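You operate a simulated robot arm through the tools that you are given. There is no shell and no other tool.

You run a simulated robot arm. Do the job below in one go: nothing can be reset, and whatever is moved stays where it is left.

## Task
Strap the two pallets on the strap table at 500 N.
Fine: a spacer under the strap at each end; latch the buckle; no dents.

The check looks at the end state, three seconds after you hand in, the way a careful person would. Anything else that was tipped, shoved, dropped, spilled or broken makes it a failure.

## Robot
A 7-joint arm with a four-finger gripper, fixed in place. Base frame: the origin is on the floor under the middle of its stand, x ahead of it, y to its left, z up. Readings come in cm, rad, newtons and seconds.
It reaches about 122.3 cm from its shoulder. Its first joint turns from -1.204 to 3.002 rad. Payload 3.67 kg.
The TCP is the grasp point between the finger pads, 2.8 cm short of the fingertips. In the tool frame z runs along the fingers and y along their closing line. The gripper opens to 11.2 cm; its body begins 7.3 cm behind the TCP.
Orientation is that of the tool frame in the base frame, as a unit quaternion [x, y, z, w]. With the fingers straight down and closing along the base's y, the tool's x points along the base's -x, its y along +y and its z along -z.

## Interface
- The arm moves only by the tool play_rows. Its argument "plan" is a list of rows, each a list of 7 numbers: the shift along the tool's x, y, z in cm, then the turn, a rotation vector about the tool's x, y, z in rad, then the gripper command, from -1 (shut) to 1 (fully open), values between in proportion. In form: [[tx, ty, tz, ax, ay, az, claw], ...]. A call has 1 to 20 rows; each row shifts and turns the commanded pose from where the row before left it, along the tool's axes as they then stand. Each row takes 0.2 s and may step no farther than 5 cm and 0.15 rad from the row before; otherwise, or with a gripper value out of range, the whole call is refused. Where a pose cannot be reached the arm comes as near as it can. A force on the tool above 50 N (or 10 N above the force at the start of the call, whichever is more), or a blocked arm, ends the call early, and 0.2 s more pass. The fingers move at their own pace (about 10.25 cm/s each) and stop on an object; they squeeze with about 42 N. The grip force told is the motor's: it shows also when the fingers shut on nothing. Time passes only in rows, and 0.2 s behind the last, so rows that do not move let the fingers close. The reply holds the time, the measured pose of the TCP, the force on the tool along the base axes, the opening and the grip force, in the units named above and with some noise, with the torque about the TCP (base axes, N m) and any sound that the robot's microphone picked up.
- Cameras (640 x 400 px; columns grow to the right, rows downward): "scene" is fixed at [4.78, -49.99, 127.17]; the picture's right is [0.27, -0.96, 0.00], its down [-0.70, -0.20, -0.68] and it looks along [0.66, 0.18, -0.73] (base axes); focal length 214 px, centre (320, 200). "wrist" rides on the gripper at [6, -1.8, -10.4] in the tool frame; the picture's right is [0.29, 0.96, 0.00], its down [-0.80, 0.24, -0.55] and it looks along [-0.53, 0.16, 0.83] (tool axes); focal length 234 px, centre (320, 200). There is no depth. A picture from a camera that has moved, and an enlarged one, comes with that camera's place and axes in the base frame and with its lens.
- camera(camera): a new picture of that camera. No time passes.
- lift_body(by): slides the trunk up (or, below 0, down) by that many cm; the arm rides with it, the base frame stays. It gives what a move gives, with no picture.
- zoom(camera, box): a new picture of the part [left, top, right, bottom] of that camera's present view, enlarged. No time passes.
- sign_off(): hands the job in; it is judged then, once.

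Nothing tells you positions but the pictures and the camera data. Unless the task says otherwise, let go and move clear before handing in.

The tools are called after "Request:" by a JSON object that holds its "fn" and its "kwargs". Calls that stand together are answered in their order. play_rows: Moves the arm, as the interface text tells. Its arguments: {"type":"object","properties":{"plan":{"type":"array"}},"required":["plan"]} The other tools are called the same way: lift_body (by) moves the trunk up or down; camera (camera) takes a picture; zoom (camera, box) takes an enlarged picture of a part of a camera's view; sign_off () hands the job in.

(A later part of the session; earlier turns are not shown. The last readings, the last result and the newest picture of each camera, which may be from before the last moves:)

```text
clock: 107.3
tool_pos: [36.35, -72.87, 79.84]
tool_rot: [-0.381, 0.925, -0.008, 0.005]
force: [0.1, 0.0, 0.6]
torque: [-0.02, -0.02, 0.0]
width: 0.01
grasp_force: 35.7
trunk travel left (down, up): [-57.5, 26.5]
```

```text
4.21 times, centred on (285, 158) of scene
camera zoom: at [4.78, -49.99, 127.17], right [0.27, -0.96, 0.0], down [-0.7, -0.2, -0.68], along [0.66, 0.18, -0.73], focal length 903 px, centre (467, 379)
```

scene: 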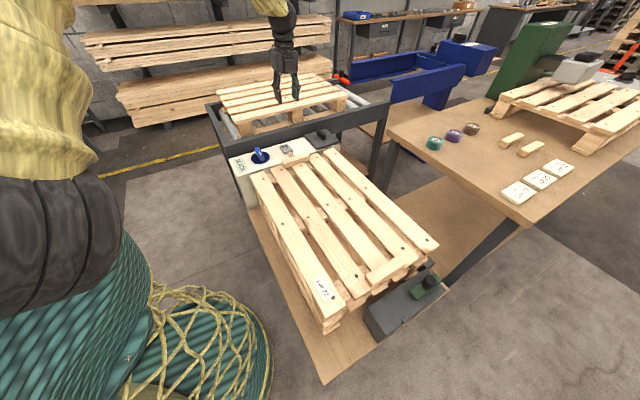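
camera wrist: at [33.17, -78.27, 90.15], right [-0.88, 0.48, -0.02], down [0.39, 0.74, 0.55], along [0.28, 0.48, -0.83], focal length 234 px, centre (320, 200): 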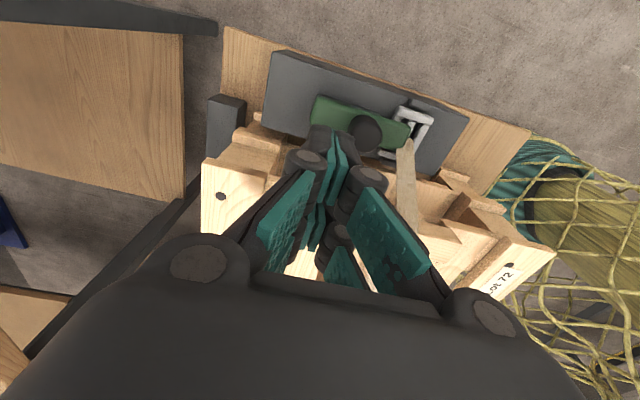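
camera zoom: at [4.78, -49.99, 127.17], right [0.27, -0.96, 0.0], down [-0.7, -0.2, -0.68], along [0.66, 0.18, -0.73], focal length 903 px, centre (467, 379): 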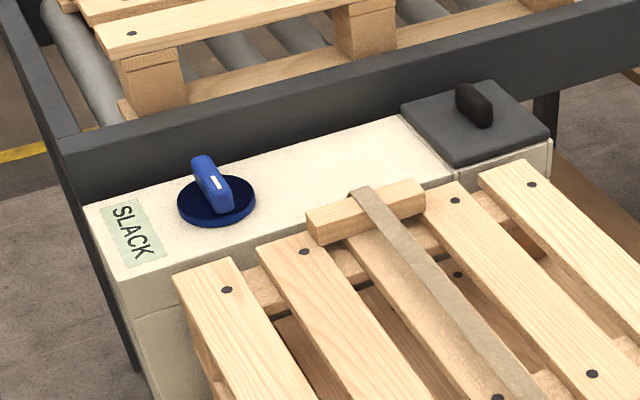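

The slide stays put, with its knob now at the box's midpoint (n≈72), so it's at the end of its travel. Next I'll go to the tension dial and inspect it closely.

Request:
{"fn": "play_rows", "kwargs": {"plan": [[0, 0, -4, -0.0186, 0.0032, 0, -0.5], [0, 0, -4, 0, 0, 0, 0], [0, 0, -4, 0, 0, 0, 0.3], [-4.32, 1.365, 0, 0, 0, 0, 0.3], [-4.32, 1.365, 0, 0, 0, 0, 0.3], [-4.32, 1.365, 0, 0, 0, 0, 0.3], [-4.32, 1.365, 0, 0, 0, 0, 0.3], [-4.32, 1.365, 0, 0, 0, 0, 0.3], [-4.32, 1.365, 0, 0, 0, 0, 0.3], [-4.32, 1.365, 0, 0, 0, 0, 0.3], [-4.32, 1.365, 0, 0, 0, 0, 0.3], [-4.32, 1.365, 0, 0, 0, 0, 0.3], [-4.32, 1.365, 0, 0, 0, 0, 0.3], [-4.32, 1.365, 0, 0, 0, 0, 0.3], [-4.32, 1.365, 0, 0, 0, 0, 0.3], [-4.32, 1.365, 0, 0, 0, 0, 0.3], [-4.32, 1.365, 0, 0, 0, 0, 0.3], [-4.32, 1.365, 0, 0, 0, 0, 0.3], [0, 0, 0, 0, 0, 0, 0.3]]}}

Request:
{"fn": "camera", "kwargs": {"camera": "wrist"}}

Request:
{"fn": "zoom", "kwargs": {"camera": "scene", "box": [360, 250, 440, 320]}}

Request:
{"fn": "camera", "kwargs": {"camera": "scene"}}

```text
clock: 111.3
tool_pos: [67.61, -12.41, 92.11]
tool_rot: [-0.38, 0.925, 0.0, -0.001]
force: [-0.8, -0.7, 0.5]
torque: [0.07, -0.04, 0.03]
width: 7.31
grasp_force: 0.1
trunk travel left (down, up): [-57.5, 26.5]
```

```text
taken
camera wrist: at [64.5, -17.98, 102.5], right [-0.88, 0.48, 0.0], down [0.4, 0.73, 0.55], along [0.26, 0.49, -0.83], focal length 234 px, centre (320, 200)
```

wrist: 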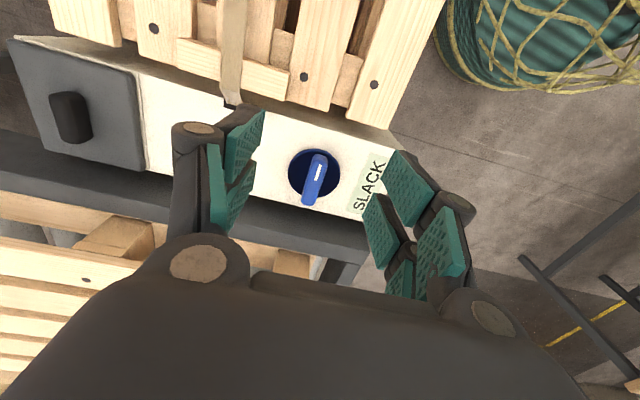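

```text
5.71 times, centred on (400, 285) of scene
camera zoom: at [4.78, -49.99, 127.17], right [0.27, -0.96, 0.0], down [-0.7, -0.2, -0.68], along [0.66, 0.18, -0.73], focal length 1226 px, centre (-137, -286)
```

zoom: 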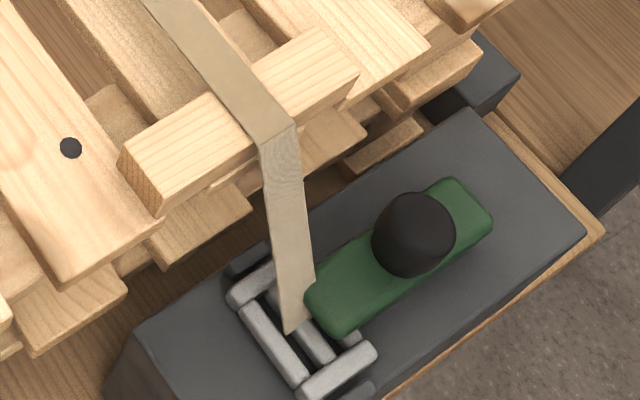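

```text
taken
```

scene: 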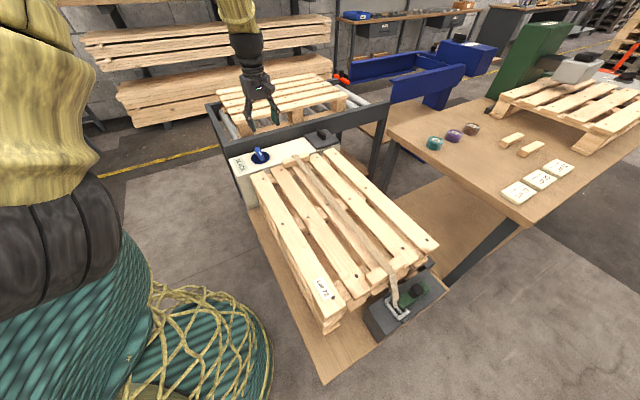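

Request:
{"fn": "zoom", "kwargs": {"camera": "wrist", "box": [240, 120, 400, 230]}}

Request:
{"fn": "zoom", "kwargs": {"camera": "scene", "box": [230, 140, 290, 180]}}

```text
3.64 times, centred on (320, 175) of wrist
camera zoom: at [64.5, -17.98, 102.5], right [-0.88, 0.48, 0.0], down [0.4, 0.73, 0.55], along [0.26, 0.49, -0.83], focal length 852 px, centre (320, 291)
```

zoom: 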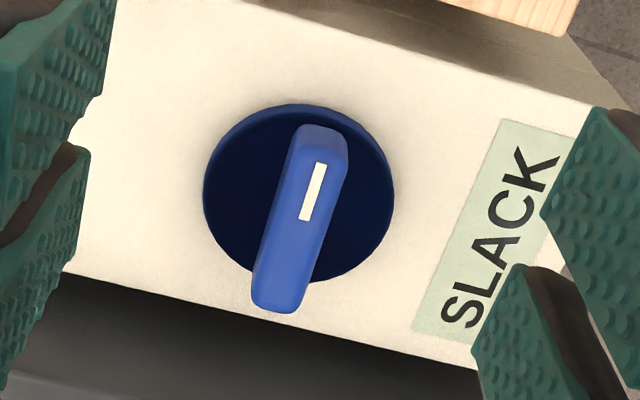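

```text
10.00 times, centred on (260, 160) of scene
camera zoom: at [4.78, -49.99, 127.17], right [0.27, -0.96, 0.0], down [-0.7, -0.2, -0.68], along [0.66, 0.18, -0.73], focal length 2145 px, centre (920, 600)
```

zoom: 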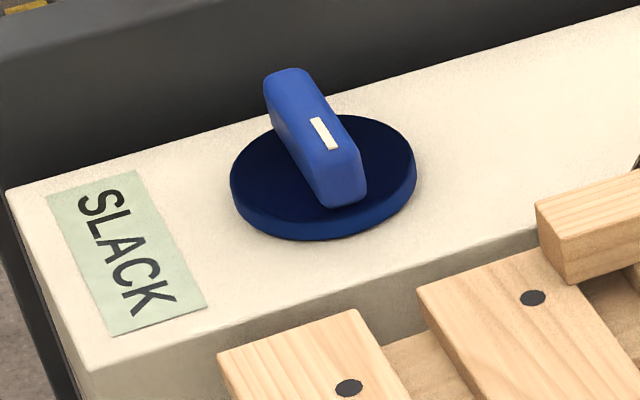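

The dial's axis is near (72.85, -4.05), with a blue handle bar lying along u and its top at about z 74. I'll move above it and approach with the fingers straddling the handle.

Request:
{"fn": "play_rows", "kwargs": {"plan": [[-4.5, 1.1, 0, 0, 0, 0, 0.2], [-4.5, 1.1, 0, 0, 0, 0, 0.2], [-0.6, 0.05, 3, 0, 0, 0, 0.2], [0, 0, 4, 0, 0, 0, 0.2], [0, 0, 3, 0, 0, 0, 0.2], [0, 0, 0, 0, 0, 0, 0.2]]}}

Request:
{"fn": "camera", "kwargs": {"camera": "wrist"}}

Request:
{"fn": "zoom", "kwargs": {"camera": "scene", "box": [220, 110, 310, 180]}}

```text
clock: 112.7
tool_pos: [73.06, -4.04, 81.78]
tool_rot: [-0.382, 0.924, -0.001, 0.0]
force: [0.1, 0.4, -0.5]
torque: [0.0, 0.0, -0.01]
width: 6.71
grasp_force: 0.1
trunk travel left (down, up): [-57.5, 26.5]
```

```text
taken
camera wrist: at [69.98, -9.49, 92.24], right [-0.88, 0.48, 0.0], down [0.4, 0.73, 0.55], along [0.26, 0.49, -0.83], focal length 234 px, centre (320, 200)
```

wrist: 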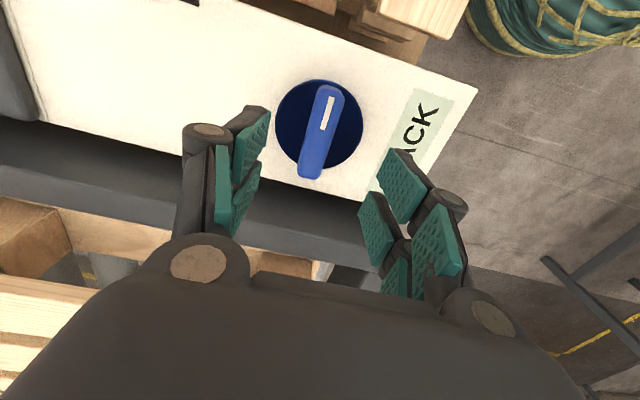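

```text
5.71 times, centred on (265, 145) of scene
camera zoom: at [4.78, -49.99, 127.17], right [0.27, -0.96, 0.0], down [-0.7, -0.2, -0.68], along [0.66, 0.18, -0.73], focal length 1226 px, centre (634, 514)
```

zoom: 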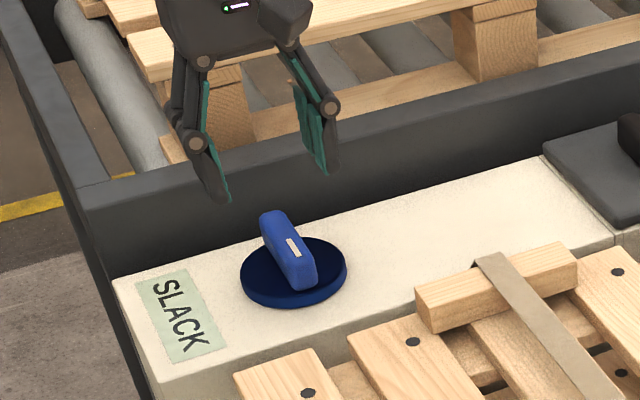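

Request:
{"fn": "play_rows", "kwargs": {"plan": [[0.1, 0, 2.5, 0, 0, 0, 0.1], [0, 0, 2, 0, 0, 0, 0.1], [0, 0, 1.5, 0, 0, 0, 0.1], [0, 0, 0.7, 0, 0, 0, 0.1], [0, 0, 0, 0, 0, 0, 0.1]]}}

Request:
{"fn": "camera", "kwargs": {"camera": "wrist"}}

Request:
{"fn": "zoom", "kwargs": {"camera": "scene", "box": [220, 110, 310, 180]}}

```text
clock: 113.9
tool_pos: [72.88, -4.13, 75.05]
tool_rot: [-0.38, 0.925, -0.001, 0.0]
force: [0.4, 0.1, 0.3]
torque: [-0.02, 0.0, -0.02]
width: 6.17
grasp_force: 0.1
trunk travel left (down, up): [-57.5, 26.5]
```

```text
taken
camera wrist: at [69.87, -9.66, 85.44], right [-0.88, 0.48, 0.0], down [0.4, 0.73, 0.55], along [0.26, 0.49, -0.83], focal length 234 px, centre (320, 200)
```

wrist: 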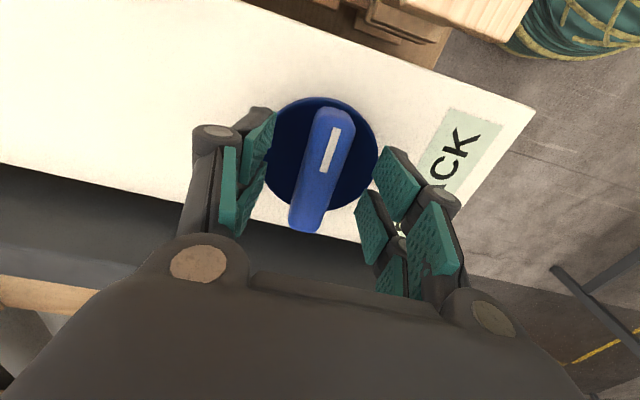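

```text
5.71 times, centred on (265, 145) of scene
camera zoom: at [4.78, -49.99, 127.17], right [0.27, -0.96, 0.0], down [-0.7, -0.2, -0.68], along [0.66, 0.18, -0.73], focal length 1226 px, centre (634, 514)
```

zoom: 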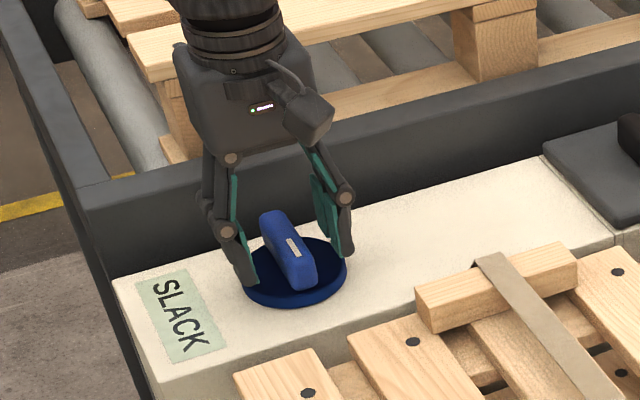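

Request:
{"fn": "play_rows", "kwargs": {"plan": [[0, 0, 0.3, 0, 0, 0, 0], [0, 0, 0, 0, 0, 0, -0.3], [0, 0, 0, 0, 0, 0, -0.6], [0, 0, 0, 0, 0, 0, -1], [0, 0, 0, 0, 0, 0, -1]]}}

Request:
{"fn": "camera", "kwargs": {"camera": "wrist"}}

Request:
{"fn": "zoom", "kwargs": {"camera": "scene", "box": [220, 110, 310, 180]}}

```text
clock: 115.1
tool_pos: [73.03, -4.07, 74.69]
tool_rot: [-0.382, 0.924, -0.001, -0.001]
force: [5.1, -3.8, 1.5]
torque: [-0.41, 0.06, -0.03]
width: 2.19
grasp_force: 44.3
trunk travel left (down, up): [-57.5, 26.5]
```

```text
taken
camera wrist: at [69.93, -9.62, 85.17], right [-0.88, 0.48, 0.0], down [0.4, 0.73, 0.55], along [0.26, 0.49, -0.83], focal length 234 px, centre (320, 200)
```

wrist: 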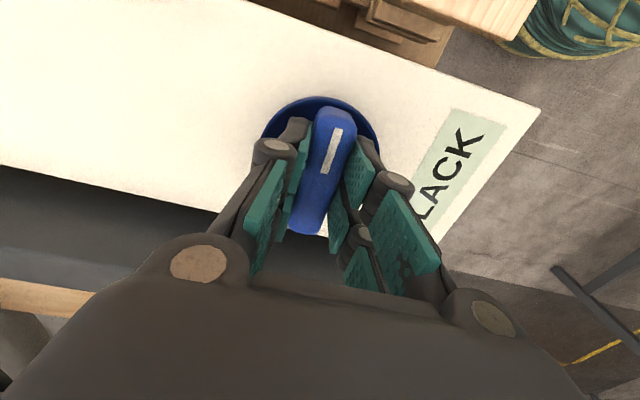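

```text
5.71 times, centred on (265, 145) of scene
camera zoom: at [4.78, -49.99, 127.17], right [0.27, -0.96, 0.0], down [-0.7, -0.2, -0.68], along [0.66, 0.18, -0.73], focal length 1226 px, centre (634, 514)
```

zoom: 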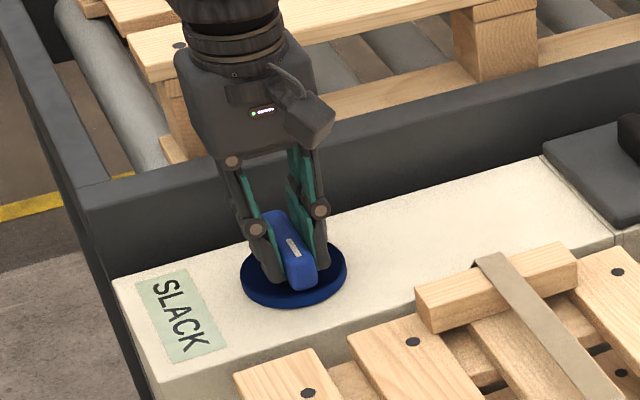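

The handle is gripped and the display is readable from the scene camera. I'll try a small clockwise turn and read the display.

Request:
{"fn": "play_rows", "kwargs": {"plan": [[0, -0.1, 0, 0, 0, 0.05, -1], [0, 0, 0, 0, 0, 0.05, -1], [0, 0, 0, 0, 0, 0, -1]]}}

Request:
{"fn": "zoom", "kwargs": {"camera": "scene", "box": [220, 110, 310, 180]}}

```text
clock: 115.9
tool_pos: [72.99, -4.04, 74.69]
tool_rot: [-0.334, 0.942, -0.001, 0.0]
force: [-3.8, -2.0, 11.5]
torque: [-0.09, 0.28, -0.02]
width: 2.2
grasp_force: 44.6
trunk travel left (down, up): [-57.5, 26.5]
```

```text
5.71 times, centred on (265, 145) of scene
camera zoom: at [4.78, -49.99, 127.17], right [0.27, -0.96, 0.0], down [-0.7, -0.2, -0.68], along [0.66, 0.18, -0.73], focal length 1226 px, centre (634, 514)
```

zoom: 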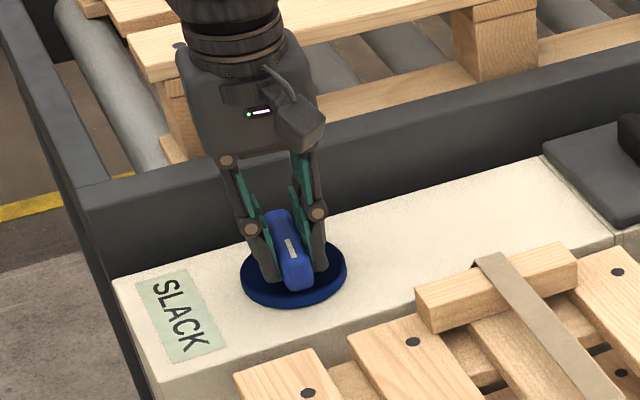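

Request:
{"fn": "play_rows", "kwargs": {"plan": [[0, 0, -0.1, 0, 0, 0.07, -1], [0, 0, 0, 0, 0, 0.07, -1], [0, 0, 0, 0, 0, 0.06, -1], [0, 0, 0, 0, 0, 0, -1]]}}

Request:
{"fn": "zoom", "kwargs": {"camera": "scene", "box": [220, 110, 310, 180]}}

```text
clock: 116.9
tool_pos: [72.93, -4.06, 74.66]
tool_rot: [-0.239, 0.971, -0.001, -0.002]
force: [-8.9, -1.4, -14.9]
torque: [0.59, -0.88, 0.0]
width: 2.22
grasp_force: 45.2
trunk travel left (down, up): [-57.5, 26.5]
```

```text
5.71 times, centred on (265, 145) of scene
camera zoom: at [4.78, -49.99, 127.17], right [0.27, -0.96, 0.0], down [-0.7, -0.2, -0.68], along [0.66, 0.18, -0.73], focal length 1226 px, centre (634, 514)
```

zoom: 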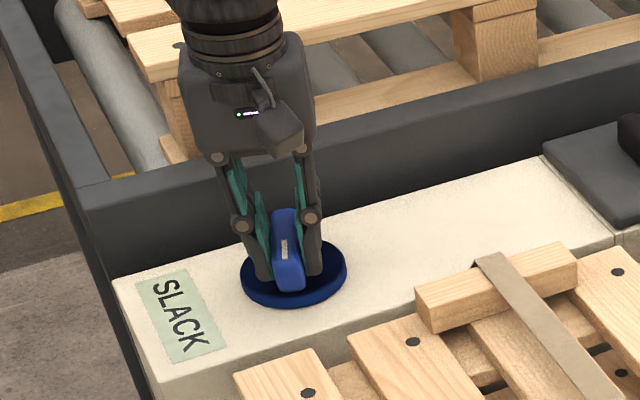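

Request:
{"fn": "play_rows", "kwargs": {"plan": [[0.05, 0.03, 0.05, 0, 0, 0.07, -1], [0, 0, 0, 0, 0, 0.07, -1], [0, 0, 0, 0, 0, 0.06, -1], [0, 0, 0, 0, 0, 0, -1]]}}

Request:
{"fn": "zoom", "kwargs": {"camera": "scene", "box": [220, 110, 310, 180]}}

```text
clock: 117.9
tool_pos: [72.89, -4.06, 74.77]
tool_rot: [-0.141, 0.99, -0.001, -0.002]
force: [-7.5, 6.6, -17.0]
torque: [0.03, 1.01, 0.03]
width: 2.2
grasp_force: 44.4
trunk travel left (down, up): [-57.5, 26.5]
```

```text
5.71 times, centred on (265, 145) of scene
camera zoom: at [4.78, -49.99, 127.17], right [0.27, -0.96, 0.0], down [-0.7, -0.2, -0.68], along [0.66, 0.18, -0.73], focal length 1226 px, centre (634, 514)
```

zoom: 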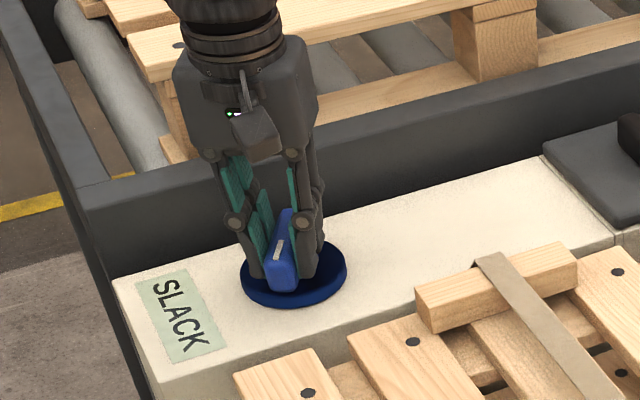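

Request:
{"fn": "play_rows", "kwargs": {"plan": [[0, 0, 0.05, 0, 0, 0.08, -1], [0, 0, 0, 0, 0, 0.08, -1], [0, 0, 0, 0, 0, 0.08, -1], [0, 0, 0, 0, 0, 0.08, -1], [0, 0, 0, 0, 0, 0.08, -1], [0, 0, 0, 0, 0, 0, -1]]}}

Request:
{"fn": "zoom", "kwargs": {"camera": "scene", "box": [220, 110, 310, 180]}}

```text
clock: 119.3
tool_pos: [72.83, -3.88, 74.79]
tool_rot: [0.058, 0.998, -0.002, -0.001]
force: [-19.2, 21.5, -12.2]
torque: [0.72, 1.33, 0.07]
width: 2.21
grasp_force: 45.1
trunk travel left (down, up): [-57.5, 26.5]
```

```text
5.71 times, centred on (265, 145) of scene
camera zoom: at [4.78, -49.99, 127.17], right [0.27, -0.96, 0.0], down [-0.7, -0.2, -0.68], along [0.66, 0.18, -0.73], focal length 1226 px, centre (634, 514)
```

zoom: 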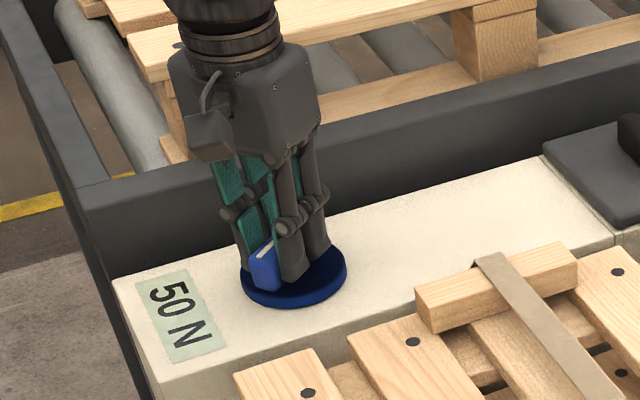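

The display now reads 50 N. I'll relieve the side load and keep turning in smaller steps, reading the display each time.

Request:
{"fn": "play_rows", "kwargs": {"plan": [[0.08, 0.07, 0.03, 0, 0, 0, -1], [0, 0, 0, 0, 0, 0.06, -1], [0, 0, 0, 0, 0, 0.06, -1], [0, 0, 0, 0, 0, 0, -1]]}}

Request:
{"fn": "zoom", "kwargs": {"camera": "scene", "box": [220, 110, 310, 180]}}

Request:
{"fn": "zoom", "kwargs": {"camera": "scene", "box": [360, 250, 440, 320]}}

```text
clock: 120.3
tool_pos: [72.92, -3.75, 74.79]
tool_rot: [0.118, 0.993, -0.002, 0.0]
force: [-14.5, 23.5, -11.5]
torque: [0.88, 1.3, 0.09]
width: 2.18
grasp_force: 44.7
trunk travel left (down, up): [-57.5, 26.5]
```

```text
5.71 times, centred on (265, 145) of scene
camera zoom: at [4.78, -49.99, 127.17], right [0.27, -0.96, 0.0], down [-0.7, -0.2, -0.68], along [0.66, 0.18, -0.73], focal length 1226 px, centre (634, 514)
```

zoom: 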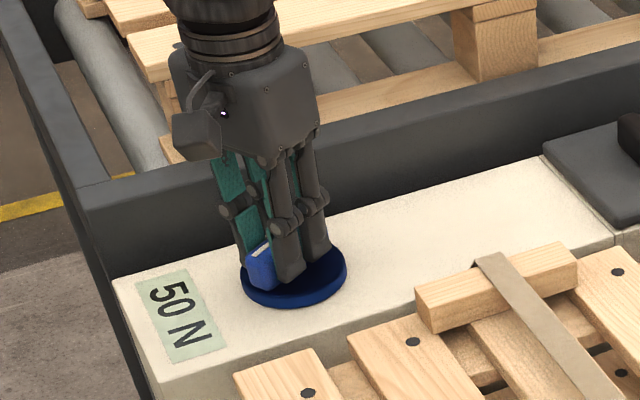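

```text
5.71 times, centred on (400, 285) of scene
camera zoom: at [4.78, -49.99, 127.17], right [0.27, -0.96, 0.0], down [-0.7, -0.2, -0.68], along [0.66, 0.18, -0.73], focal length 1226 px, centre (-137, -286)
```

zoom: 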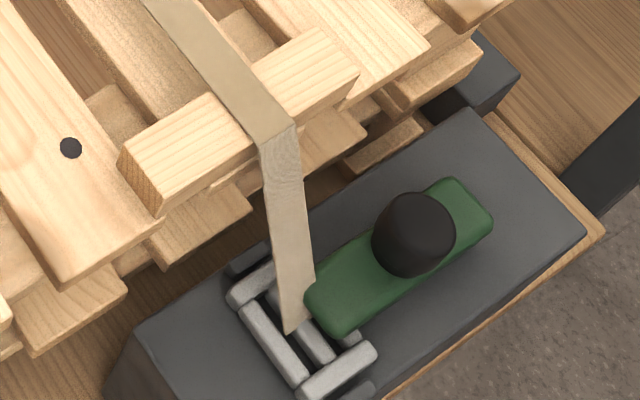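

Request:
{"fn": "play_rows", "kwargs": {"plan": [[0.07, 0.08, 0.03, 0, 0, 0, -1], [0, 0, 0, 0, 0, 0.06, -1], [0, 0, 0, 0, 0, 0, -1]]}}

Request:
{"fn": "zoom", "kwargs": {"camera": "scene", "box": [220, 110, 310, 180]}}

Request:
{"fn": "camera", "kwargs": {"camera": "wrist"}}

```text
clock: 121.1
tool_pos: [72.85, -3.76, 74.76]
tool_rot: [0.149, 0.989, -0.001, 0.001]
force: [-8.1, 19.4, -9.5]
torque: [0.55, 0.45, 0.08]
width: 2.2
grasp_force: 44.6
trunk travel left (down, up): [-57.5, 26.5]
```

```text
5.71 times, centred on (265, 145) of scene
camera zoom: at [4.78, -49.99, 127.17], right [0.27, -0.96, 0.0], down [-0.7, -0.2, -0.68], along [0.66, 0.18, -0.73], focal length 1226 px, centre (634, 514)
```

zoom: 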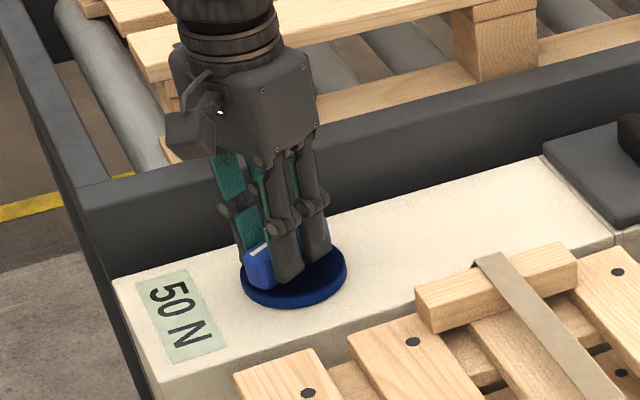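

```text
taken
camera wrist: at [66.59, -3.79, 85.17], right [0.0, 1.0, 0.0], down [0.83, 0.0, 0.55], along [0.55, -0.01, -0.83], focal length 234 px, centre (320, 200)
```

wrist: 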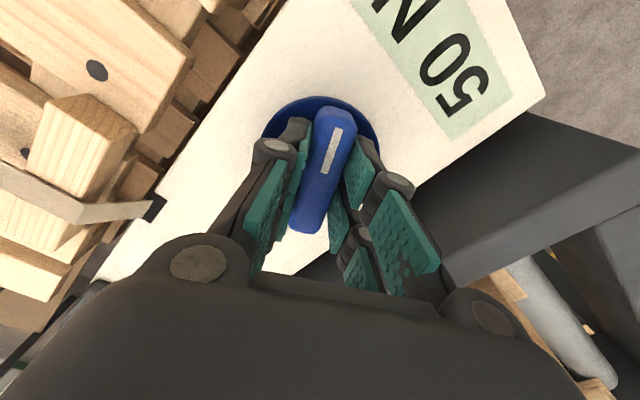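

Request:
{"fn": "play_rows", "kwargs": {"plan": [[0.03, 0.05, 0.02, 0, 0, 0.05, -1], [0, 0, 0, 0, 0, 0.05, -1], [0, 0, 0, 0, 0, 0, -1]]}}

Request:
{"fn": "zoom", "kwargs": {"camera": "scene", "box": [220, 130, 280, 180]}}

Request:
{"fn": "play_rows", "kwargs": {"plan": [[0, 0, 0, 0, 0, 0.05, -1], [0, 0, 0, 0, 0, 0.05, -1], [0, 0, 0, 0, 0, 0, -1]]}}

Request:
{"fn": "zoom", "kwargs": {"camera": "scene", "box": [220, 130, 280, 180]}}

```text
clock: 121.9
tool_pos: [72.89, -3.88, 74.77]
tool_rot: [0.198, 0.98, -0.001, 0.0]
force: [2.6, 15.1, 5.3]
torque: [0.88, 1.24, 0.03]
width: 2.21
grasp_force: 45.4
trunk travel left (down, up): [-57.5, 26.5]
```

```text
8.00 times, centred on (250, 155) of scene
camera zoom: at [4.78, -49.99, 127.17], right [0.27, -0.96, 0.0], down [-0.7, -0.2, -0.68], along [0.66, 0.18, -0.73], focal length 1716 px, centre (880, 560)
```

zoom: 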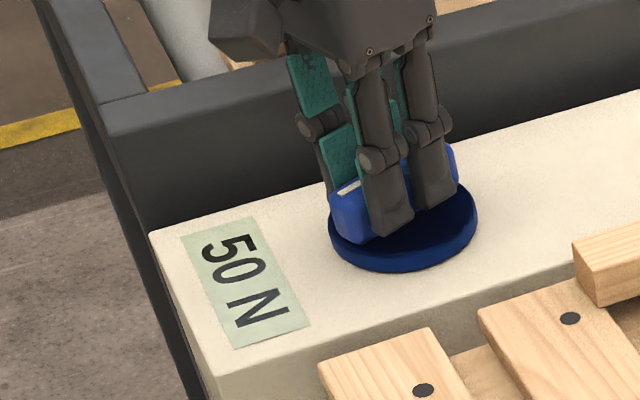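

```text
clock: 122.7
tool_pos: [72.88, -3.68, 74.77]
tool_rot: [0.246, 0.969, -0.001, 0.001]
force: [5.6, 14.9, 10.6]
torque: [0.48, 0.17, 0.03]
width: 2.18
grasp_force: 45.2
trunk travel left (down, up): [-57.5, 26.5]
```

```text
8.00 times, centred on (250, 155) of scene
camera zoom: at [4.78, -49.99, 127.17], right [0.27, -0.96, 0.0], down [-0.7, -0.2, -0.68], along [0.66, 0.18, -0.73], focal length 1716 px, centre (880, 560)
```

zoom: 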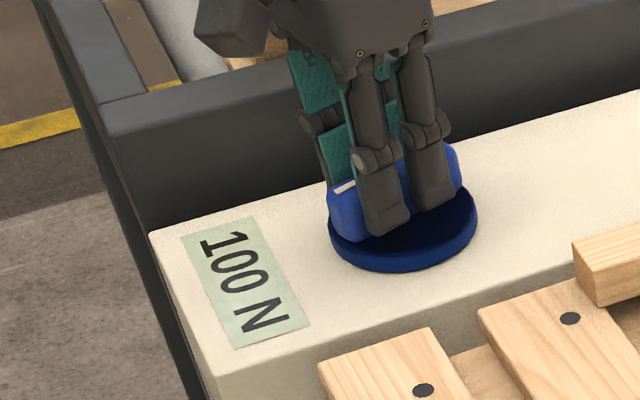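

100 N at about 1.28 rad of turn, which suggests roughly 0.4 rad per 50 N step. I'll keep turning, staying below the wrist limit, and regrip after half a turn.

Request:
{"fn": "play_rows", "kwargs": {"plan": [[0, 0.05, -0.02, 0, 0, 0.06, -1], [0, 0, 0, 0, 0, 0.06, -1], [0, 0, 0, 0, 0, 0.06, -1], [0, 0, 0, 0, 0, 0.06, -1], [0, 0, 0, 0, 0, 0, -1]]}}

Request:
{"fn": "zoom", "kwargs": {"camera": "scene", "box": [220, 130, 280, 180]}}

Request:
{"fn": "play_rows", "kwargs": {"plan": [[0, 0, 0, 0, 0, 0.06, -1], [0, 0, 0, 0, 0, 0.06, -1], [0, 0, 0, 0, 0, 0.06, -1], [0, 0, 0, 0, 0, 0, -1]]}}

Request:
{"fn": "zoom", "kwargs": {"camera": "scene", "box": [220, 130, 280, 180]}}

```text
clock: 123.9
tool_pos: [72.9, -3.66, 74.67]
tool_rot: [0.36, 0.933, -0.002, 0.001]
force: [17.5, 20.1, 15.1]
torque: [1.41, 0.27, 0.06]
width: 2.19
grasp_force: 45.2
trunk travel left (down, up): [-57.5, 26.5]
```

```text
8.00 times, centred on (250, 155) of scene
camera zoom: at [4.78, -49.99, 127.17], right [0.27, -0.96, 0.0], down [-0.7, -0.2, -0.68], along [0.66, 0.18, -0.73], focal length 1716 px, centre (880, 560)
```

zoom: 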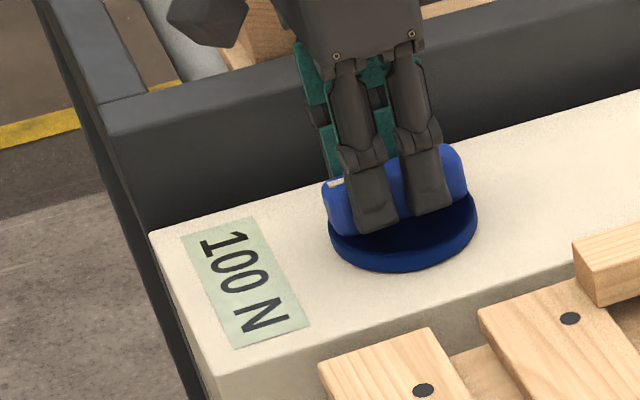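

```text
clock: 124.9
tool_pos: [72.97, -3.67, 74.83]
tool_rot: [0.442, 0.897, -0.002, 0.001]
force: [24.4, 28.3, 15.5]
torque: [0.69, -0.86, 0.08]
width: 2.18
grasp_force: 45.1
trunk travel left (down, up): [-57.5, 26.5]
```

```text
8.00 times, centred on (250, 155) of scene
camera zoom: at [4.78, -49.99, 127.17], right [0.27, -0.96, 0.0], down [-0.7, -0.2, -0.68], along [0.66, 0.18, -0.73], focal length 1716 px, centre (880, 560)
```

zoom: 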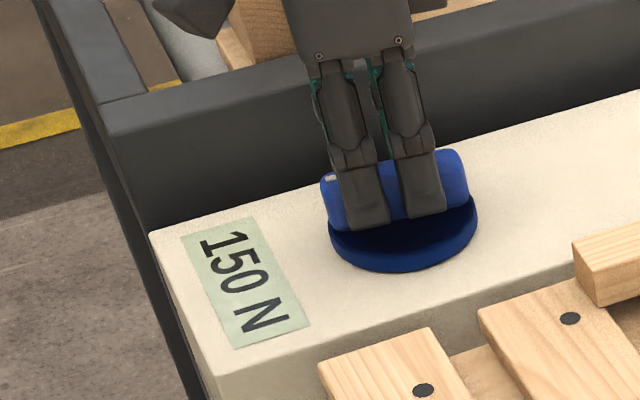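

150 N at about 1.7 rad. I'll relieve the side load along the closing direction and continue.

Request:
{"fn": "play_rows", "kwargs": {"plan": [[0, 0.12, -0.05, 0, 0, 0, -1], [0, 0, 0, 0, 0, 0.05, -1], [0, 0, 0, 0, 0, 0.05, -1], [0, 0, 0, 0, 0, 0, -1]]}}

Request:
{"fn": "zoom", "kwargs": {"camera": "scene", "box": [220, 130, 280, 180]}}

Request:
{"fn": "camera", "kwargs": {"camera": "wrist"}}

```text
clock: 125.9
tool_pos: [73.08, -3.7, 74.75]
tool_rot: [0.488, 0.873, 0.0, 0.0]
force: [20.7, 29.9, 10.0]
torque: [1.34, -0.38, 0.08]
width: 2.2
grasp_force: 44.9
trunk travel left (down, up): [-57.5, 26.5]
```

```text
8.00 times, centred on (250, 155) of scene
camera zoom: at [4.78, -49.99, 127.17], right [0.27, -0.96, 0.0], down [-0.7, -0.2, -0.68], along [0.66, 0.18, -0.73], focal length 1716 px, centre (880, 560)
```

zoom: 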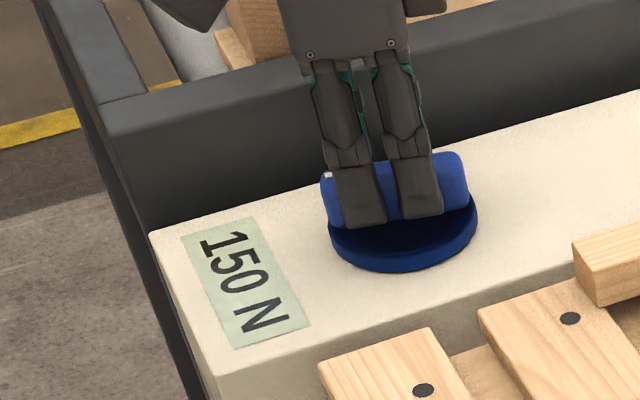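

```text
taken
camera wrist: at [68.32, 0.47, 85.16], right [0.66, 0.75, 0.0], down [0.62, -0.55, 0.55], along [0.41, -0.37, -0.83], focal length 234 px, centre (320, 200)
```

wrist: 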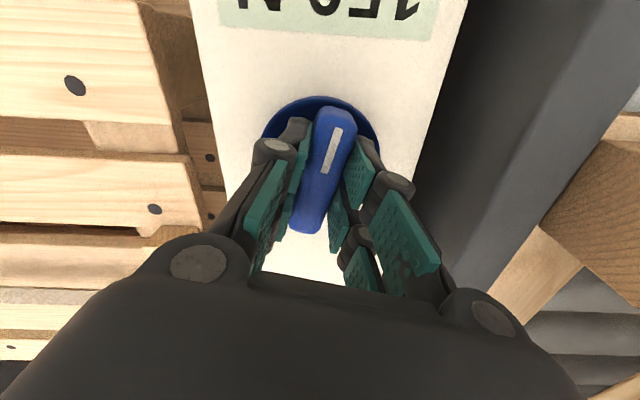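

Request:
{"fn": "play_rows", "kwargs": {"plan": [[0.08, 0.2, -0.03, 0, 0, 0, -1], [0, 0, 0, 0, 0, 0, -1]]}}

```text
clock: 126.5
tool_pos: [72.97, -3.76, 74.76]
tool_rot: [0.488, 0.873, -0.002, -0.002]
force: [11.9, 13.8, 4.6]
torque: [-0.84, -1.03, 0.03]
width: 2.21
grasp_force: 45.0
trunk travel left (down, up): [-57.5, 26.5]
```

Request:
{"fn": "play_rows", "kwargs": {"plan": [[0.06, 0.18, -0.03, 0, 0, 0.05, -1], [0, 0, 0, 0, 0, 0.06, -1], [0, 0, 0, 0, 0, 0.06, -1], [0, 0, 0, 0, 0, 0, -1]]}}

Request:
{"fn": "zoom", "kwargs": {"camera": "scene", "box": [220, 130, 280, 180]}}

```text
clock: 127.5
tool_pos: [73.04, -3.74, 74.73]
tool_rot: [0.564, 0.825, 0.001, -0.006]
force: [-21.8, 13.5, -13.2]
torque: [1.29, 0.91, -0.04]
width: 2.2
grasp_force: 45.1
trunk travel left (down, up): [-57.5, 26.5]
```

```text
8.00 times, centred on (250, 155) of scene
camera zoom: at [4.78, -49.99, 127.17], right [0.27, -0.96, 0.0], down [-0.7, -0.2, -0.68], along [0.66, 0.18, -0.73], focal length 1716 px, centre (880, 560)
```

zoom: 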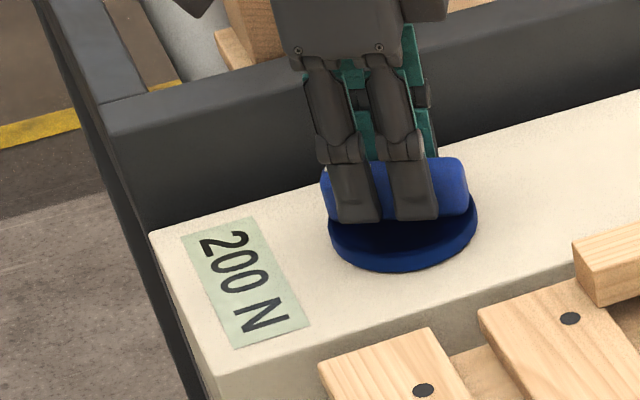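

200 N. Continuing with side-load correction.

Request:
{"fn": "play_rows", "kwargs": {"plan": [[0.18, -0.1, 0.03, 0, 0, 0.05, -1], [0, 0, 0, 0, 0, 0.06, -1], [0, 0, 0, 0, 0, 0.06, -1], [0, 0, 0, 0, 0, 0, -1]]}}

Request:
{"fn": "zoom", "kwargs": {"camera": "scene", "box": [220, 130, 280, 180]}}

```text
clock: 128.5
tool_pos: [73.21, -3.72, 74.78]
tool_rot: [0.633, 0.774, 0.002, -0.003]
force: [-12.0, 26.6, 6.6]
torque: [1.51, 0.48, -0.07]
width: 2.2
grasp_force: 45.3
trunk travel left (down, up): [-57.5, 26.5]
```

```text
8.00 times, centred on (250, 155) of scene
camera zoom: at [4.78, -49.99, 127.17], right [0.27, -0.96, 0.0], down [-0.7, -0.2, -0.68], along [0.66, 0.18, -0.73], focal length 1716 px, centre (880, 560)
```

zoom: 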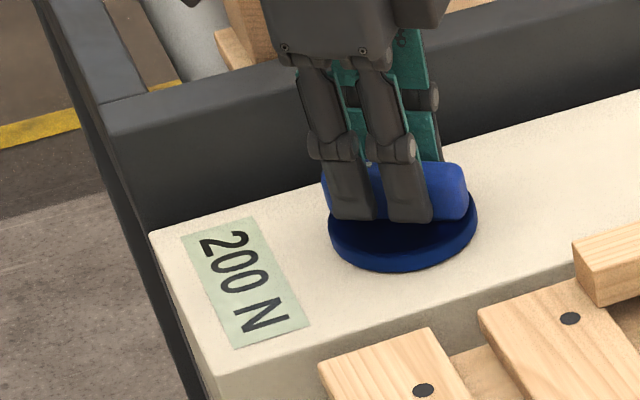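

Request:
{"fn": "play_rows", "kwargs": {"plan": [[0.3, -0.05, 0, 0, 0, 0.05, -1], [0, 0, 0, 0, 0, 0.06, -1], [0, 0, 0, 0, 0, 0.06, -1], [0, 0, 0, 0, 0, 0, -1]]}}

Request:
{"fn": "zoom", "kwargs": {"camera": "scene", "box": [220, 130, 280, 180]}}

Request:
{"fn": "camera", "kwargs": {"camera": "wrist"}}

```text
clock: 129.5
tool_pos: [73.22, -3.59, 74.7]
tool_rot: [0.697, 0.717, 0.002, -0.003]
force: [6.9, 8.3, 21.1]
torque: [-1.0, -0.31, 0.01]
width: 2.18
grasp_force: 45.0
trunk travel left (down, up): [-57.5, 26.5]
```

```text
8.00 times, centred on (250, 155) of scene
camera zoom: at [4.78, -49.99, 127.17], right [0.27, -0.96, 0.0], down [-0.7, -0.2, -0.68], along [0.66, 0.18, -0.73], focal length 1716 px, centre (880, 560)
```

zoom: 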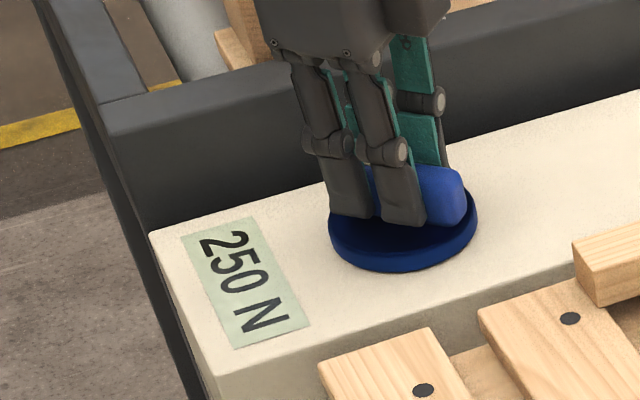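

```text
taken
camera wrist: at [71.18, 2.13, 85.22], right [0.95, 0.31, 0.0], down [0.26, -0.79, 0.55], along [0.17, -0.52, -0.84], focal length 234 px, centre (320, 200)
```

wrist: 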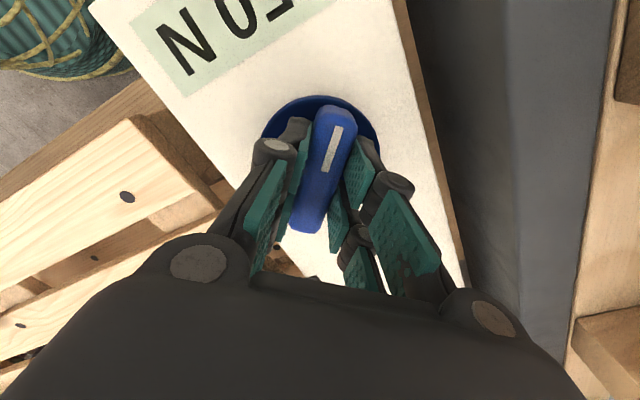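

250 N at about 2.32 rad. The wrist is near its comfortable limit, so I'll release gently and check that the dial holds before regripping.

Request:
{"fn": "play_rows", "kwargs": {"plan": [[0, 0, 0, 0, 0, 0, -0.5], [0, 0, 0, 0, 0, 0, -0.3], [0, 0, 0, 0, 0, 0, -0.1], [0, 0, 0, 0, 0, 0, 0.1], [0, 0, -0.5, 0, 0, 0, 0.1], [0, 0, -2, 0, 0, 0, 0.1], [0, 0, -3, 0, 0, 0, 0.1]]}}

Request:
{"fn": "zoom", "kwargs": {"camera": "scene", "box": [220, 110, 310, 180]}}

Request:
{"fn": "zoom", "kwargs": {"camera": "scene", "box": [360, 250, 440, 320]}}

```text
clock: 131.3
tool_pos: [71.05, -4.47, 75.57]
tool_rot: [0.701, 0.712, -0.023, -0.029]
force: [12.4, 5.4, -1.1]
torque: [0.11, -0.26, 0.03]
width: 6.79
grasp_force: 5.5
trunk travel left (down, up): [-57.5, 26.5]
stopped in row 7: the arm was blocked; the commanded pose is now the measured one
```

```text
5.71 times, centred on (265, 145) of scene
camera zoom: at [4.78, -49.99, 127.17], right [0.27, -0.96, 0.0], down [-0.7, -0.2, -0.68], along [0.66, 0.18, -0.73], focal length 1226 px, centre (634, 514)
```

zoom: 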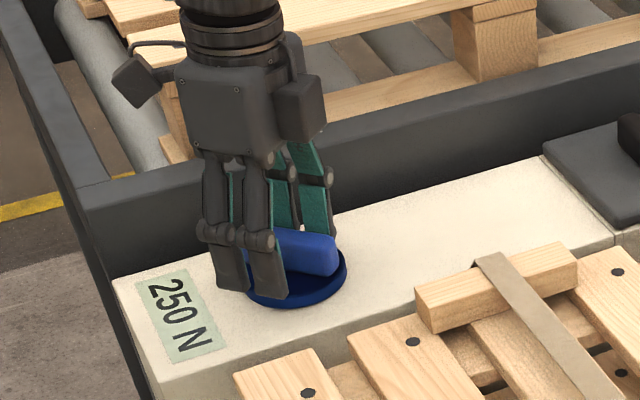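

```text
5.71 times, centred on (400, 285) of scene
camera zoom: at [4.78, -49.99, 127.17], right [0.27, -0.96, 0.0], down [-0.7, -0.2, -0.68], along [0.66, 0.18, -0.73], focal length 1226 px, centre (-137, -286)
```

zoom: 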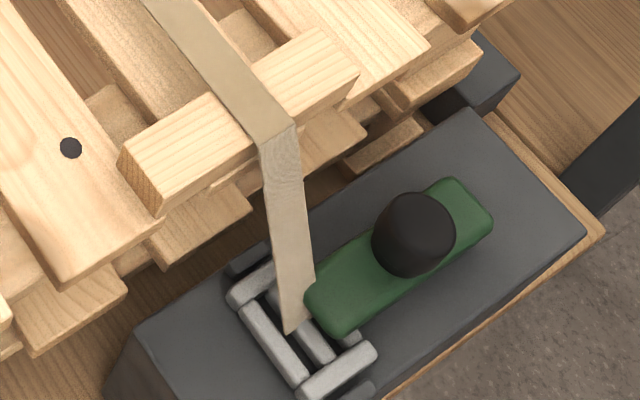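

The dial holds at 250 N, but the wrist joint limit dragged the hand about 2 cm aside on release and one finger is resting on the handle. I'll open wider, rotate back off the limit and straighten before rising.

Request:
{"fn": "play_rows", "kwargs": {"plan": [[0, 0, 0, 0, 0, 0, 0.4], [0, 0, 0, 0, 0, 0, 0.6], [0, 0.7, 0, -0.0734, -0.009, -0.1, 0.6], [0, 0.6, 0, 0, 0, -0.1, 0.6], [0, 0.4, 0, 0, 0, -0.1, 0.6], [0, 0, 0, 0, 0, 0, 0.6]]}}

Request:
{"fn": "camera", "kwargs": {"camera": "wrist"}}

Request:
{"fn": "zoom", "kwargs": {"camera": "scene", "box": [220, 110, 310, 180]}}

```text
clock: 132.7
tool_pos: [72.65, -4.15, 75.63]
tool_rot: [0.585, 0.811, 0.002, -0.001]
force: [0.2, -0.1, 0.0]
torque: [0.0, 0.02, -0.02]
width: 8.96
grasp_force: 0.0
trunk travel left (down, up): [-57.5, 26.5]
```

```text
taken
camera wrist: at [68.9, 0.84, 85.94], right [0.82, 0.57, 0.0], down [0.48, -0.68, 0.55], along [0.32, -0.45, -0.83], focal length 234 px, centre (320, 200)
```

wrist: 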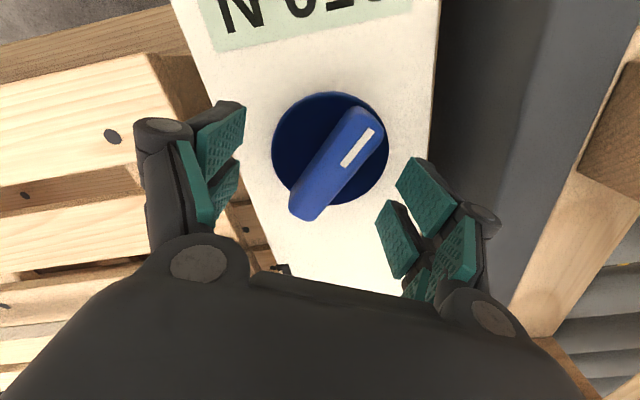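

```text
5.71 times, centred on (265, 145) of scene
camera zoom: at [4.78, -49.99, 127.17], right [0.27, -0.96, 0.0], down [-0.7, -0.2, -0.68], along [0.66, 0.18, -0.73], focal length 1226 px, centre (634, 514)
```

zoom: 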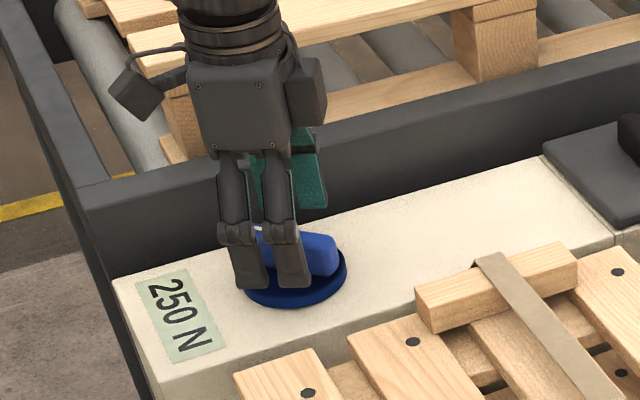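

Clear now, with zero force and the display still at 250 N. I'll rise, rotate back by half a turn and regrip the handle.

Request:
{"fn": "play_rows", "kwargs": {"plan": [[0, 0, -2, 0, 0, 0, 0.4], [0.32, 0.47, -3, 0, 0, 0, 0.4], [0, 0, 0, 0, 0, -0.142, 0.3], [0, 0, 0, 0, 0, -0.142, 0.3], [0, 0, 0, 0, 0, -0.142, 0.3], [0, 0, 0, 0, 0, -0.142, 0.3], [0, 0, 0, 0, 0, -0.142, 0.3], [0, 0, 0, 0, 0, -0.142, 0.3], [0, 0, 0, 0, 0, -0.142, 0.3], [0, 0, 0, 0, 0, -0.142, 0.3], [0, 0, 0, 0, 0, -0.142, 0.3], [0, 0, 0, 0, 0, -0.142, 0.3], [0, 0, 0, 0, 0, -0.142, 0.3], [0, 0, 0, 0, 0, -0.142, 0.3], [0, 0, 0, 0, 0, -0.142, 0.3], [0, 0, 0, 0, 0, -0.142, 0.3], [0, 0, 0, 0, 0, -0.142, 0.3], [0, 0, 0, 0, 0, -0.142, 0.3], [0, 0, 0, 0, 0, -0.142, 0.3], [0, 0, 0, 0, 0, -0.142, 0.3]]}}

Request:
{"fn": "play_rows", "kwargs": {"plan": [[0, 0, 0, 0, 0, -0.142, 0.3], [0, 0, 0, 0, 0, -0.142, 0.3], [0, 0, 0, 0, 0, 0, 0.3]]}}

Request:
{"fn": "camera", "kwargs": {"camera": "wrist"}}

Request:
{"fn": "zoom", "kwargs": {"camera": "scene", "box": [220, 110, 310, 180]}}

```text
clock: 136.9
tool_pos: [73.01, -3.88, 80.55]
tool_rot: [-0.607, 0.794, 0.0, 0.002]
force: [-0.6, -0.1, -0.4]
torque: [0.02, 0.02, 0.02]
width: 7.27
grasp_force: 0.1
trunk travel left (down, up): [-57.5, 26.5]
```

```text
clock: 137.7
tool_pos: [72.85, -3.83, 80.53]
tool_rot: [0.714, -0.7, -0.001, -0.002]
force: [-0.2, 0.3, 0.3]
torque: [0.03, -0.01, -0.01]
width: 7.27
grasp_force: 0.1
trunk travel left (down, up): [-57.5, 26.5]
```

```text
taken
camera wrist: at [74.77, -9.86, 90.93], right [-0.95, -0.31, 0.0], down [-0.25, 0.79, 0.56], along [-0.17, 0.53, -0.83], focal length 234 px, centre (320, 200)
```

wrist: 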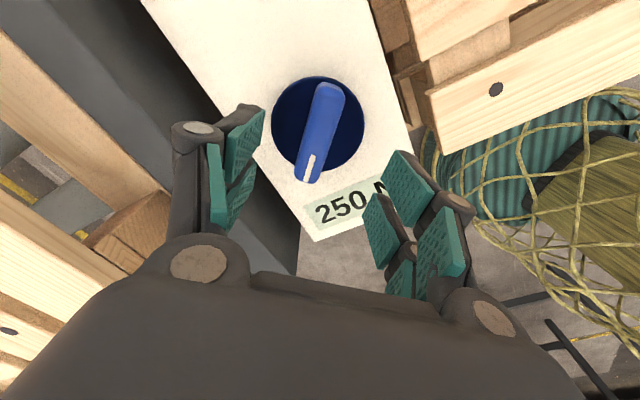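

```text
5.71 times, centred on (265, 145) of scene
camera zoom: at [4.78, -49.99, 127.17], right [0.27, -0.96, 0.0], down [-0.7, -0.2, -0.68], along [0.66, 0.18, -0.73], focal length 1226 px, centre (634, 514)
```

zoom: 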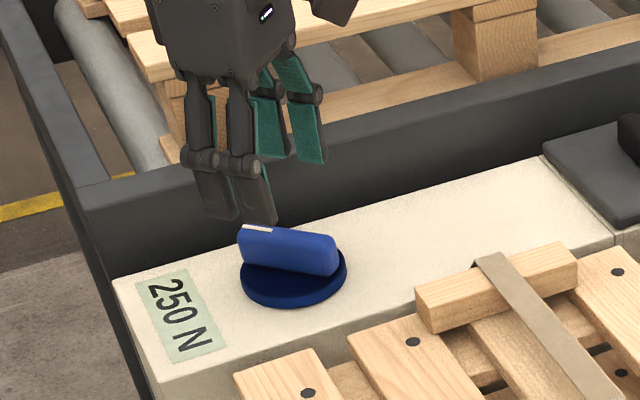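

Request:
{"fn": "play_rows", "kwargs": {"plan": [[0.1, -0.1, 2, 0, 0, 0, 0.1], [0, 0, 2, 0, 0, 0, 0.1], [0, 0, 1.2, 0, 0, 0, 0.1], [0, 0, 0.6, 0, 0, 0, 0.1], [0, 0, 0, 0, 0, 0, 0.1]]}}

Request:
{"fn": "camera", "kwargs": {"camera": "wrist"}}

```text
clock: 138.9
tool_pos: [73.14, -3.87, 74.85]
tool_rot: [0.713, -0.701, -0.001, -0.002]
force: [-1.2, -0.3, -0.8]
torque: [0.02, 0.01, -0.03]
width: 6.18
grasp_force: 0.1
trunk travel left (down, up): [-57.5, 26.5]
```

```text
taken
camera wrist: at [74.86, -9.9, 85.2], right [-0.95, -0.3, 0.0], down [-0.25, 0.79, 0.56], along [-0.17, 0.53, -0.83], focal length 234 px, centre (320, 200)
```

wrist: 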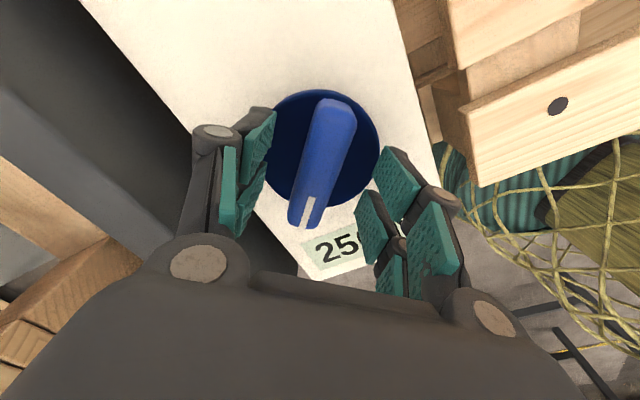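

Request:
{"fn": "play_rows", "kwargs": {"plan": [[0, 0, 0.05, 0, 0, 0, -0.2], [0, 0, 0, 0, 0, 0, -0.5], [0, 0, 0, 0, 0, 0, -1], [0, 0, 0, 0, 0, 0, -1]]}}

Request:
{"fn": "zoom", "kwargs": {"camera": "scene", "box": [220, 110, 310, 180]}}

```text
clock: 139.9
tool_pos: [73.16, -3.81, 74.73]
tool_rot: [0.713, -0.701, -0.001, -0.003]
force: [17.9, 0.5, 1.6]
torque: [-0.13, -0.75, 0.02]
width: 2.24
grasp_force: 45.1
trunk travel left (down, up): [-57.5, 26.5]
```

```text
5.71 times, centred on (265, 145) of scene
camera zoom: at [4.78, -49.99, 127.17], right [0.27, -0.96, 0.0], down [-0.7, -0.2, -0.68], along [0.66, 0.18, -0.73], focal length 1226 px, centre (634, 514)
```

zoom: 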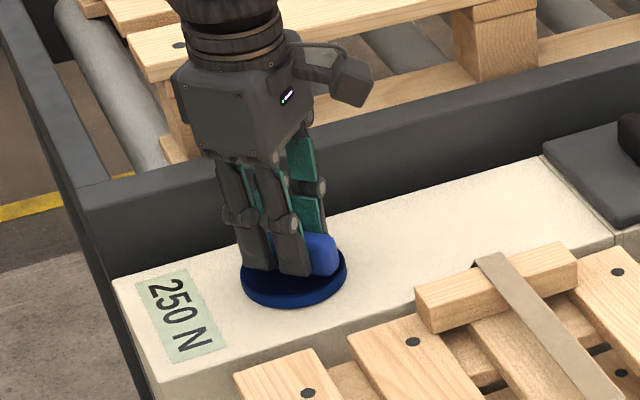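

Request:
{"fn": "play_rows", "kwargs": {"plan": [[0, -0.2, 0, 0, 0, 0, -1], [0, 0, 0, 0, 0, 0.06, -1], [0, 0, 0, 0, 0, 0.06, -1], [0, 0, 0, 0, 0, 0, -1]]}}

Request:
{"fn": "zoom", "kwargs": {"camera": "scene", "box": [220, 130, 280, 180]}}

Request:
{"fn": "play_rows", "kwargs": {"plan": [[0, 0, 0, 0, 0, 0.06, -1], [0, 0, 0, 0, 0, 0.06, -1], [0, 0, 0, 0, 0, 0, -1]]}}

Request:
{"fn": "zoom", "kwargs": {"camera": "scene", "box": [220, 130, 280, 180]}}

```text
clock: 140.9
tool_pos: [73.17, -3.77, 74.76]
tool_rot: [-0.67, 0.742, 0.001, 0.001]
force: [1.0, 3.9, 8.8]
torque: [0.28, 0.18, 0.03]
width: 2.19
grasp_force: 45.0
trunk travel left (down, up): [-57.5, 26.5]
```

```text
8.00 times, centred on (250, 155) of scene
camera zoom: at [4.78, -49.99, 127.17], right [0.27, -0.96, 0.0], down [-0.7, -0.2, -0.68], along [0.66, 0.18, -0.73], focal length 1716 px, centre (880, 560)
```

zoom: 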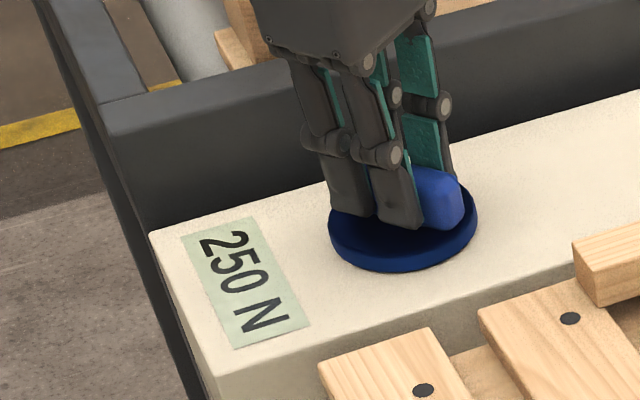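

```text
clock: 141.7
tool_pos: [73.33, -3.78, 74.76]
tool_rot: [-0.624, 0.782, 0.001, 0.001]
force: [-7.1, 9.2, 10.7]
torque: [0.36, 0.31, 0.0]
width: 2.2
grasp_force: 45.2
trunk travel left (down, up): [-57.5, 26.5]
```

```text
8.00 times, centred on (250, 155) of scene
camera zoom: at [4.78, -49.99, 127.17], right [0.27, -0.96, 0.0], down [-0.7, -0.2, -0.68], along [0.66, 0.18, -0.73], focal length 1716 px, centre (880, 560)
```

zoom: 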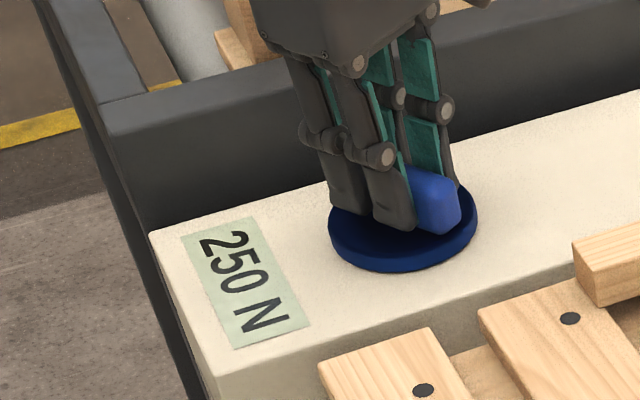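

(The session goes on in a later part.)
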